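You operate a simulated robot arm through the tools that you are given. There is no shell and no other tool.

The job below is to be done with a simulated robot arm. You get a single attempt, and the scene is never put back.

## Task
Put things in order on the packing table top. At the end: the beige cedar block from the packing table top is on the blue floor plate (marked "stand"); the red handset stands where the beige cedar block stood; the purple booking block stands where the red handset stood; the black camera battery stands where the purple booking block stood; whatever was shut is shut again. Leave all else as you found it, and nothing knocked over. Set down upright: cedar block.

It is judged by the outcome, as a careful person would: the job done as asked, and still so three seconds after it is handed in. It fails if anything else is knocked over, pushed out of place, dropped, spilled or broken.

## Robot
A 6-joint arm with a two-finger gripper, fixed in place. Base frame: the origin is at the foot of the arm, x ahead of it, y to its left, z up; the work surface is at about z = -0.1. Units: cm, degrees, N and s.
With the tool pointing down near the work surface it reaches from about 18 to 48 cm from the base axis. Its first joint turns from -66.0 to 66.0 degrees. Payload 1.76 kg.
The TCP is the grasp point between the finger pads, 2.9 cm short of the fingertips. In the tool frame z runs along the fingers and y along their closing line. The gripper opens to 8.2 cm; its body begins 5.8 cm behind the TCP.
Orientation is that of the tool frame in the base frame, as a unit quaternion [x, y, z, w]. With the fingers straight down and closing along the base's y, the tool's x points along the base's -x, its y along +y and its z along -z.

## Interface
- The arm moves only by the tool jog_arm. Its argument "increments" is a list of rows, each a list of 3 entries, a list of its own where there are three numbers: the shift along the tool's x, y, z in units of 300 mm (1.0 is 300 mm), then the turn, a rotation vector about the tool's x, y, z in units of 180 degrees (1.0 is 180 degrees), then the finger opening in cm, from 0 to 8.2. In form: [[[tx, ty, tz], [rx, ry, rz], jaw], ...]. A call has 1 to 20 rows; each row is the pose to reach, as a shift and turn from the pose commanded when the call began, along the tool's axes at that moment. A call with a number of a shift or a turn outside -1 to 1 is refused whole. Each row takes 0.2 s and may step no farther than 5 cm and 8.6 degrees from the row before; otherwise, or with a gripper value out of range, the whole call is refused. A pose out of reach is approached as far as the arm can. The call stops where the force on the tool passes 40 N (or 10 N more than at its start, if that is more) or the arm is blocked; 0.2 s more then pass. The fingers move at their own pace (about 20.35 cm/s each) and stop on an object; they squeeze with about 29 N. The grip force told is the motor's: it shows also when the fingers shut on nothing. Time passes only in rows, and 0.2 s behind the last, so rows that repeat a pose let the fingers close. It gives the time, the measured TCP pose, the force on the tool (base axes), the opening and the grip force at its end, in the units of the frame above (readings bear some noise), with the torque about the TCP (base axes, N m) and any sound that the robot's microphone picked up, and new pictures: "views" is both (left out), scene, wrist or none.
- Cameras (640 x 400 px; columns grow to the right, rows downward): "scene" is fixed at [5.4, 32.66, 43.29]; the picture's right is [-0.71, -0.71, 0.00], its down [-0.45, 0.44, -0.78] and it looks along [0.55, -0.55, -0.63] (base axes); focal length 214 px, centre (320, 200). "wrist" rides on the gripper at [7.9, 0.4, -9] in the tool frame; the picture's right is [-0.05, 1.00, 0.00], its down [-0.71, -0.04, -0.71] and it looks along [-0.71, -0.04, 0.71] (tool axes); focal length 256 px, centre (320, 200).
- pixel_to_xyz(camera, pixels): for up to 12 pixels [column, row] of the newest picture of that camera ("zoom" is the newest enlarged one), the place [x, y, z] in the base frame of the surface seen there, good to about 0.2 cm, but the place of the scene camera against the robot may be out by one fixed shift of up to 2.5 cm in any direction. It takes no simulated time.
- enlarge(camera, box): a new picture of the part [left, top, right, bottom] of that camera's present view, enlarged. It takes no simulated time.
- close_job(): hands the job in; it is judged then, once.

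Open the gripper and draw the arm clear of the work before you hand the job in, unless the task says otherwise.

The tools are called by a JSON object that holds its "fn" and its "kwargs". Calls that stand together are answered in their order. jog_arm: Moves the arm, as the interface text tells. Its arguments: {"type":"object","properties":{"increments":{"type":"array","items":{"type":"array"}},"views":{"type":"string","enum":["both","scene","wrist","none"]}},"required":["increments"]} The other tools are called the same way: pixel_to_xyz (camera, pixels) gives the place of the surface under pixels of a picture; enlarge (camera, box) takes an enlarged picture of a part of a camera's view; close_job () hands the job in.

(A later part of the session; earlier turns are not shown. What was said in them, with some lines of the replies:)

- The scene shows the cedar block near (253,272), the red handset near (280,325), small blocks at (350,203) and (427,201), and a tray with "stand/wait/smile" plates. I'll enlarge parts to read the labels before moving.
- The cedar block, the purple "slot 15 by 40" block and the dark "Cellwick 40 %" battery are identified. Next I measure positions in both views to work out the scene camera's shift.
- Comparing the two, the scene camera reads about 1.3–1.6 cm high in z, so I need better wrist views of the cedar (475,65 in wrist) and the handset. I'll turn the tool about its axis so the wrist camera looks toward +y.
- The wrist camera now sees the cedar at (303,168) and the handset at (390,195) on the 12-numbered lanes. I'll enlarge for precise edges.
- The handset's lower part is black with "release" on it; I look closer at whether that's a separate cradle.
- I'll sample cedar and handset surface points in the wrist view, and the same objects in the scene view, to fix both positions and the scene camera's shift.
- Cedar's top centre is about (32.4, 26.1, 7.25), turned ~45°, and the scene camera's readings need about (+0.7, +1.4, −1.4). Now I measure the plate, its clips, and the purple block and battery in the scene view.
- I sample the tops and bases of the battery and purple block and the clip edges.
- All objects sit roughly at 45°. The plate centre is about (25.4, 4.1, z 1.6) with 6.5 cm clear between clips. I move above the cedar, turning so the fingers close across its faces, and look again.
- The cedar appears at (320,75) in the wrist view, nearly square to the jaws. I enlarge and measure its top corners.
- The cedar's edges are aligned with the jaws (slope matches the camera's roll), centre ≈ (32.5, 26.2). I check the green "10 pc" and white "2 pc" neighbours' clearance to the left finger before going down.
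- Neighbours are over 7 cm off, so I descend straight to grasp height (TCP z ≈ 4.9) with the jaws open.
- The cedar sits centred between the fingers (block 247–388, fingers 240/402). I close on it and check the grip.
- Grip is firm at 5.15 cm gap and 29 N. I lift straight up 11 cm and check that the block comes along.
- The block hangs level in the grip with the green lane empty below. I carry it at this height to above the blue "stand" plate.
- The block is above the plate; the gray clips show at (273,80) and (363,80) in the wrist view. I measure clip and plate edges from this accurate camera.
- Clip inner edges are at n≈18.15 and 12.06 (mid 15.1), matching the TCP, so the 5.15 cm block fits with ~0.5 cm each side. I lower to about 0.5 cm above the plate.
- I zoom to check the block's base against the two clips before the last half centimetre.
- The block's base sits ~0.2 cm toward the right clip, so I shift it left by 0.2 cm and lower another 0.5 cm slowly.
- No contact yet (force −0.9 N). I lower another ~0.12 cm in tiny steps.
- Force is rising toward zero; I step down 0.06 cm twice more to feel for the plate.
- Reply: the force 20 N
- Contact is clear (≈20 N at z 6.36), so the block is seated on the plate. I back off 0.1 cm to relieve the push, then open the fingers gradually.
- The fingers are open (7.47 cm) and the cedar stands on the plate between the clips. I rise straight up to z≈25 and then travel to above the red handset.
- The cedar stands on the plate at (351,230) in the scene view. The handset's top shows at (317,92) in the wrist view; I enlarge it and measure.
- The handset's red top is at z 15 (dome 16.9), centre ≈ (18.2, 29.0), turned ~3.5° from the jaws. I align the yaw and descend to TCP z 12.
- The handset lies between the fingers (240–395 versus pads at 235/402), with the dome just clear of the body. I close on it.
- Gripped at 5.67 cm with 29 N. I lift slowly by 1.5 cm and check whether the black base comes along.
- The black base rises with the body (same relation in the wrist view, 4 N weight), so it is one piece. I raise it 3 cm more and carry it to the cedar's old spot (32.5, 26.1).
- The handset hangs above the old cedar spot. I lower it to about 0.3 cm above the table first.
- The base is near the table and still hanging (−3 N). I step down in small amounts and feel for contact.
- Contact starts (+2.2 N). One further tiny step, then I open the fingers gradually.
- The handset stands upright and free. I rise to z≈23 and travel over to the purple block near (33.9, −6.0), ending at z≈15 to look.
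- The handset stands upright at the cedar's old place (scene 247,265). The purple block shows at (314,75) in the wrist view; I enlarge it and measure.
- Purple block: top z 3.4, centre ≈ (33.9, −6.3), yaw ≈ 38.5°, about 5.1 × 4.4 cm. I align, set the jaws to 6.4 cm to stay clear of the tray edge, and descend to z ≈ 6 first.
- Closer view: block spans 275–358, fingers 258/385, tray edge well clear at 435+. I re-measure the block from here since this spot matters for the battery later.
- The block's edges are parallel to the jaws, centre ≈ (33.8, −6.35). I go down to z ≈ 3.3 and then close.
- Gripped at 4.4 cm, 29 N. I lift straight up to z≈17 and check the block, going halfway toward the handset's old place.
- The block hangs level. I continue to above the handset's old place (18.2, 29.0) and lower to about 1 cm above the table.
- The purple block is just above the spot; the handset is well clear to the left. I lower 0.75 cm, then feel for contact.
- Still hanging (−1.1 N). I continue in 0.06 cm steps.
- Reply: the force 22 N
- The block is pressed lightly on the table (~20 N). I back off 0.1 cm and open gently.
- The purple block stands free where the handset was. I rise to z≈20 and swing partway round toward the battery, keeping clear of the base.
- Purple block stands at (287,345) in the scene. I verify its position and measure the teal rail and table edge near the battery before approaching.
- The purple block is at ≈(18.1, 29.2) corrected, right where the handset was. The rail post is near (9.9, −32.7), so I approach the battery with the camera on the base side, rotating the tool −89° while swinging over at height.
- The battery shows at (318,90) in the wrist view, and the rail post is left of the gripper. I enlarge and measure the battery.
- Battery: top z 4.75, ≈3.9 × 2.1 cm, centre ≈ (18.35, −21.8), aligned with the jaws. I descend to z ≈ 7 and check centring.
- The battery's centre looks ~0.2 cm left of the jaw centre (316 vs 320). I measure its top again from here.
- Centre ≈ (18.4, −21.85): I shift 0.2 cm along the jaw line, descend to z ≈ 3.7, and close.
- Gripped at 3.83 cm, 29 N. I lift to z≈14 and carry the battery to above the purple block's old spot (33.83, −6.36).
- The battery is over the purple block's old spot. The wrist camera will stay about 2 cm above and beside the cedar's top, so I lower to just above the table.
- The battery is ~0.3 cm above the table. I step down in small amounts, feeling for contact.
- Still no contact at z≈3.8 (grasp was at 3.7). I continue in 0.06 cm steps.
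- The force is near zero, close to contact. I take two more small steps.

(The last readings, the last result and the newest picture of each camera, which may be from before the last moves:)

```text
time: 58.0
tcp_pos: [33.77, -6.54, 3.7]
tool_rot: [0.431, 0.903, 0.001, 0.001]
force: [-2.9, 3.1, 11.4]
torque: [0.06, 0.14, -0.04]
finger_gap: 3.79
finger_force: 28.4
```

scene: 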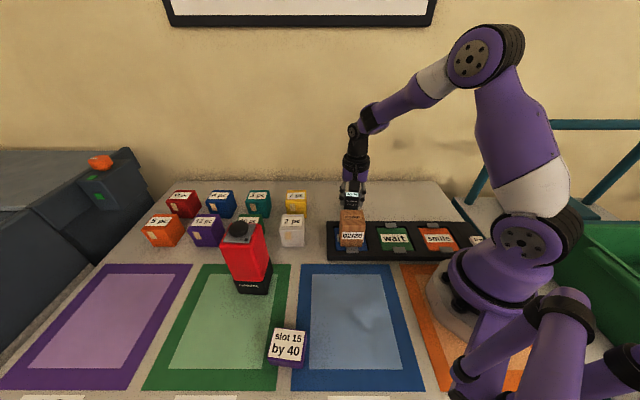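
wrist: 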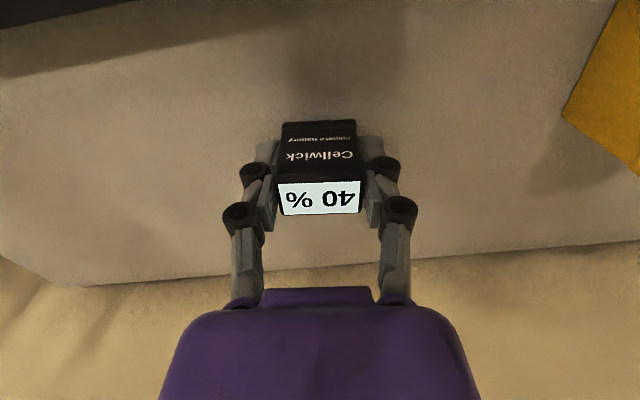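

The battery is on the table (11 N). I relieve 0.05 cm and open the fingers gradually.

{"fn": "jog_arm", "kwargs": {"increments": [[[0, 0, -0.0017], [0, 0, 0], 2.5], [[0, 0, -0.0017], [0, 0, 0], 3.9], [[0, 0, -0.0017], [0, 0, 0], 4.6], [[0, 0, -0.0017], [0, 0, 0], 6.0], [[0, 0, -0.0017], [0, 0, 0], 6.4]], "views": "both"}}

```text
time: 59.2
tcp_pos: [33.78, -6.6, 3.69]
tool_rot: [0.431, 0.903, 0.0, 0.0]
force: [-0.5, -0.5, 0.4]
torque: [-0.02, 0.0, -0.02]
finger_gap: 6.4
finger_force: 0.0
```

scene: 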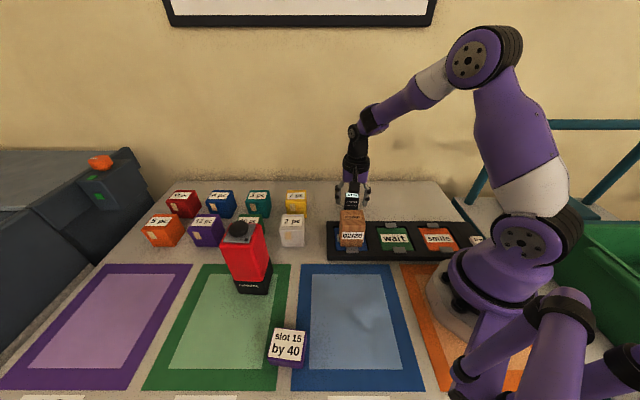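
wrist: 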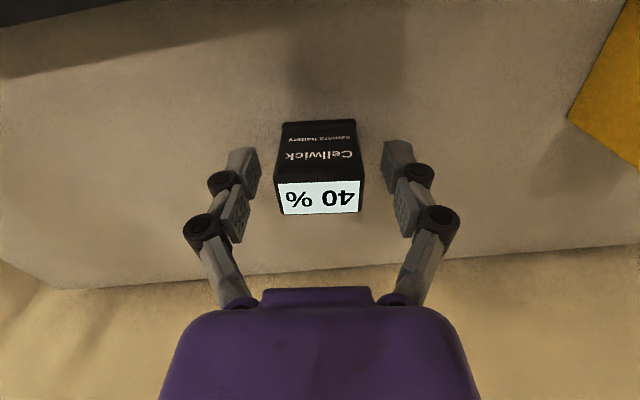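

The battery stands upright and free between the open fingers. I rise straight up and then draw clear for a final check.

{"fn": "jog_arm", "kwargs": {"increments": [[[0, 0, -0.04], [0, 0, 0], 6.4], [[0, 0, -0.13], [0, 0, 0], 7.0], [[0, 0, -0.25], [0, 0, 0], 8.0], [[0, 0, -0.38], [0, 0, 0], 8.2], [[0, 0, -0.5], [0, 0, 0], 8.2], [[0, 0, -0.62], [0, 0, 0], 8.2], [[0, 0, -0.74], [0, 0, 0], 8.2], [[0, 0, -0.8], [0, 0, 0], 8.2]], "views": "both"}}

{"fn": "enlarge", "kwargs": {"camera": "scene", "box": [310, 170, 450, 270]}}

{"fn": "enlarge", "kwargs": {"camera": "scene", "box": [130, 170, 330, 380]}}

{"fn": "pixel_to_xyz", "kwargs": {"camera": "scene", "pixels": [[352, 193], [351, 201], [351, 216], [287, 343], [246, 238], [252, 290]]}}

```text
time: 61.0
tcp_pos: [33.85, -6.47, 27.95]
tool_rot: [0.43, 0.903, 0.0, 0.0]
force: [0.3, -0.7, -0.2]
torque: [0.0, 0.01, -0.01]
finger_gap: 8.2
finger_force: 0.0
```

scene: 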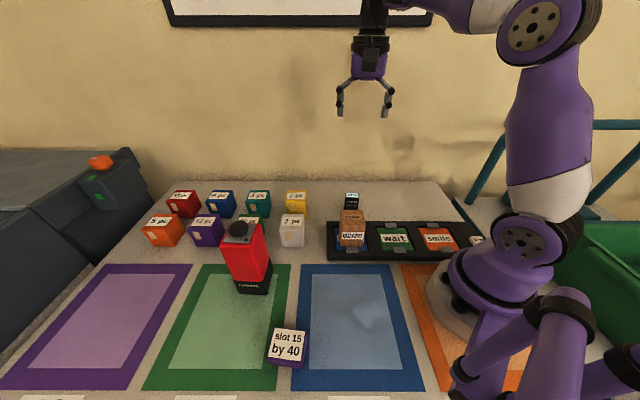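
wrist: 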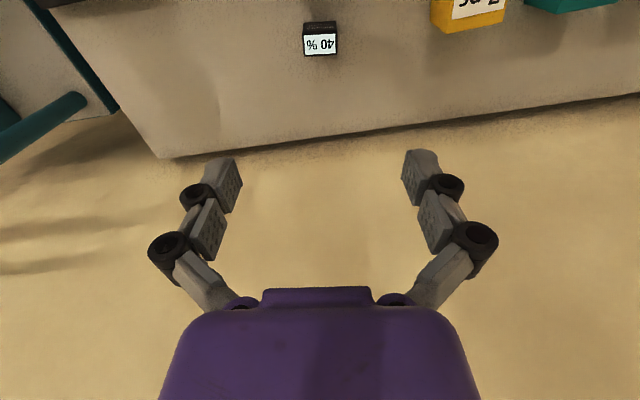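

```text
4.00 times, centred on (380, 220) of scene
```

zoom: 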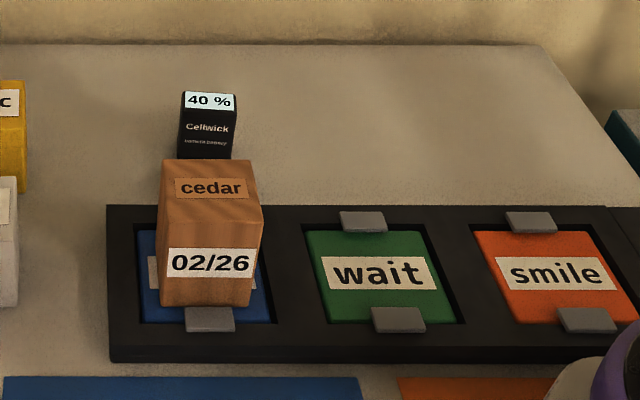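

```text
1.90 times, centred on (230, 275) of scene
```

zoom: 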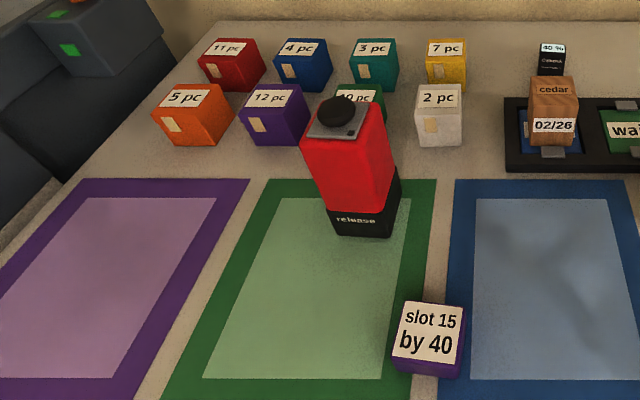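

```text
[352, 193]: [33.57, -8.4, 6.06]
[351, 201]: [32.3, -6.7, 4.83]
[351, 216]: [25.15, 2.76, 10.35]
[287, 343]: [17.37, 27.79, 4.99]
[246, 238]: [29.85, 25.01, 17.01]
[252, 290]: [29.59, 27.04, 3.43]
```

All four items stand where asked: cedar upright on the "stand" plate, handset at the cedar's old spot, purple block at the handset's, battery at the purple block's. Nothing else has moved and nothing was opened. The gripper is open at z≈28, clear of the work, so I hand the job in.

{"fn": "close_job", "kwargs": {}}

```text
The job is handed in.
```

The packing table is in order and I handed the job in. The last pictures showed all four items standing upright:

- **Cedar block:** it stands on the blue "stand" plate, between the two gray clips.
- **Red handset:** it stands where the cedar block was. Its black base, marked "release", came up with it as one piece.
- **Purple booking block:** it stands where the handset was.
- **Black camera battery:** it stands where the purple block was.

By the arm's readings, each item is within about 0.2 cm of its spot. I opened nothing, so there was nothing to shut again. Nothing was knocked over, and in the last pictures everything else was where it started. The gripper is open, and I left the arm about 28 cm above the table.
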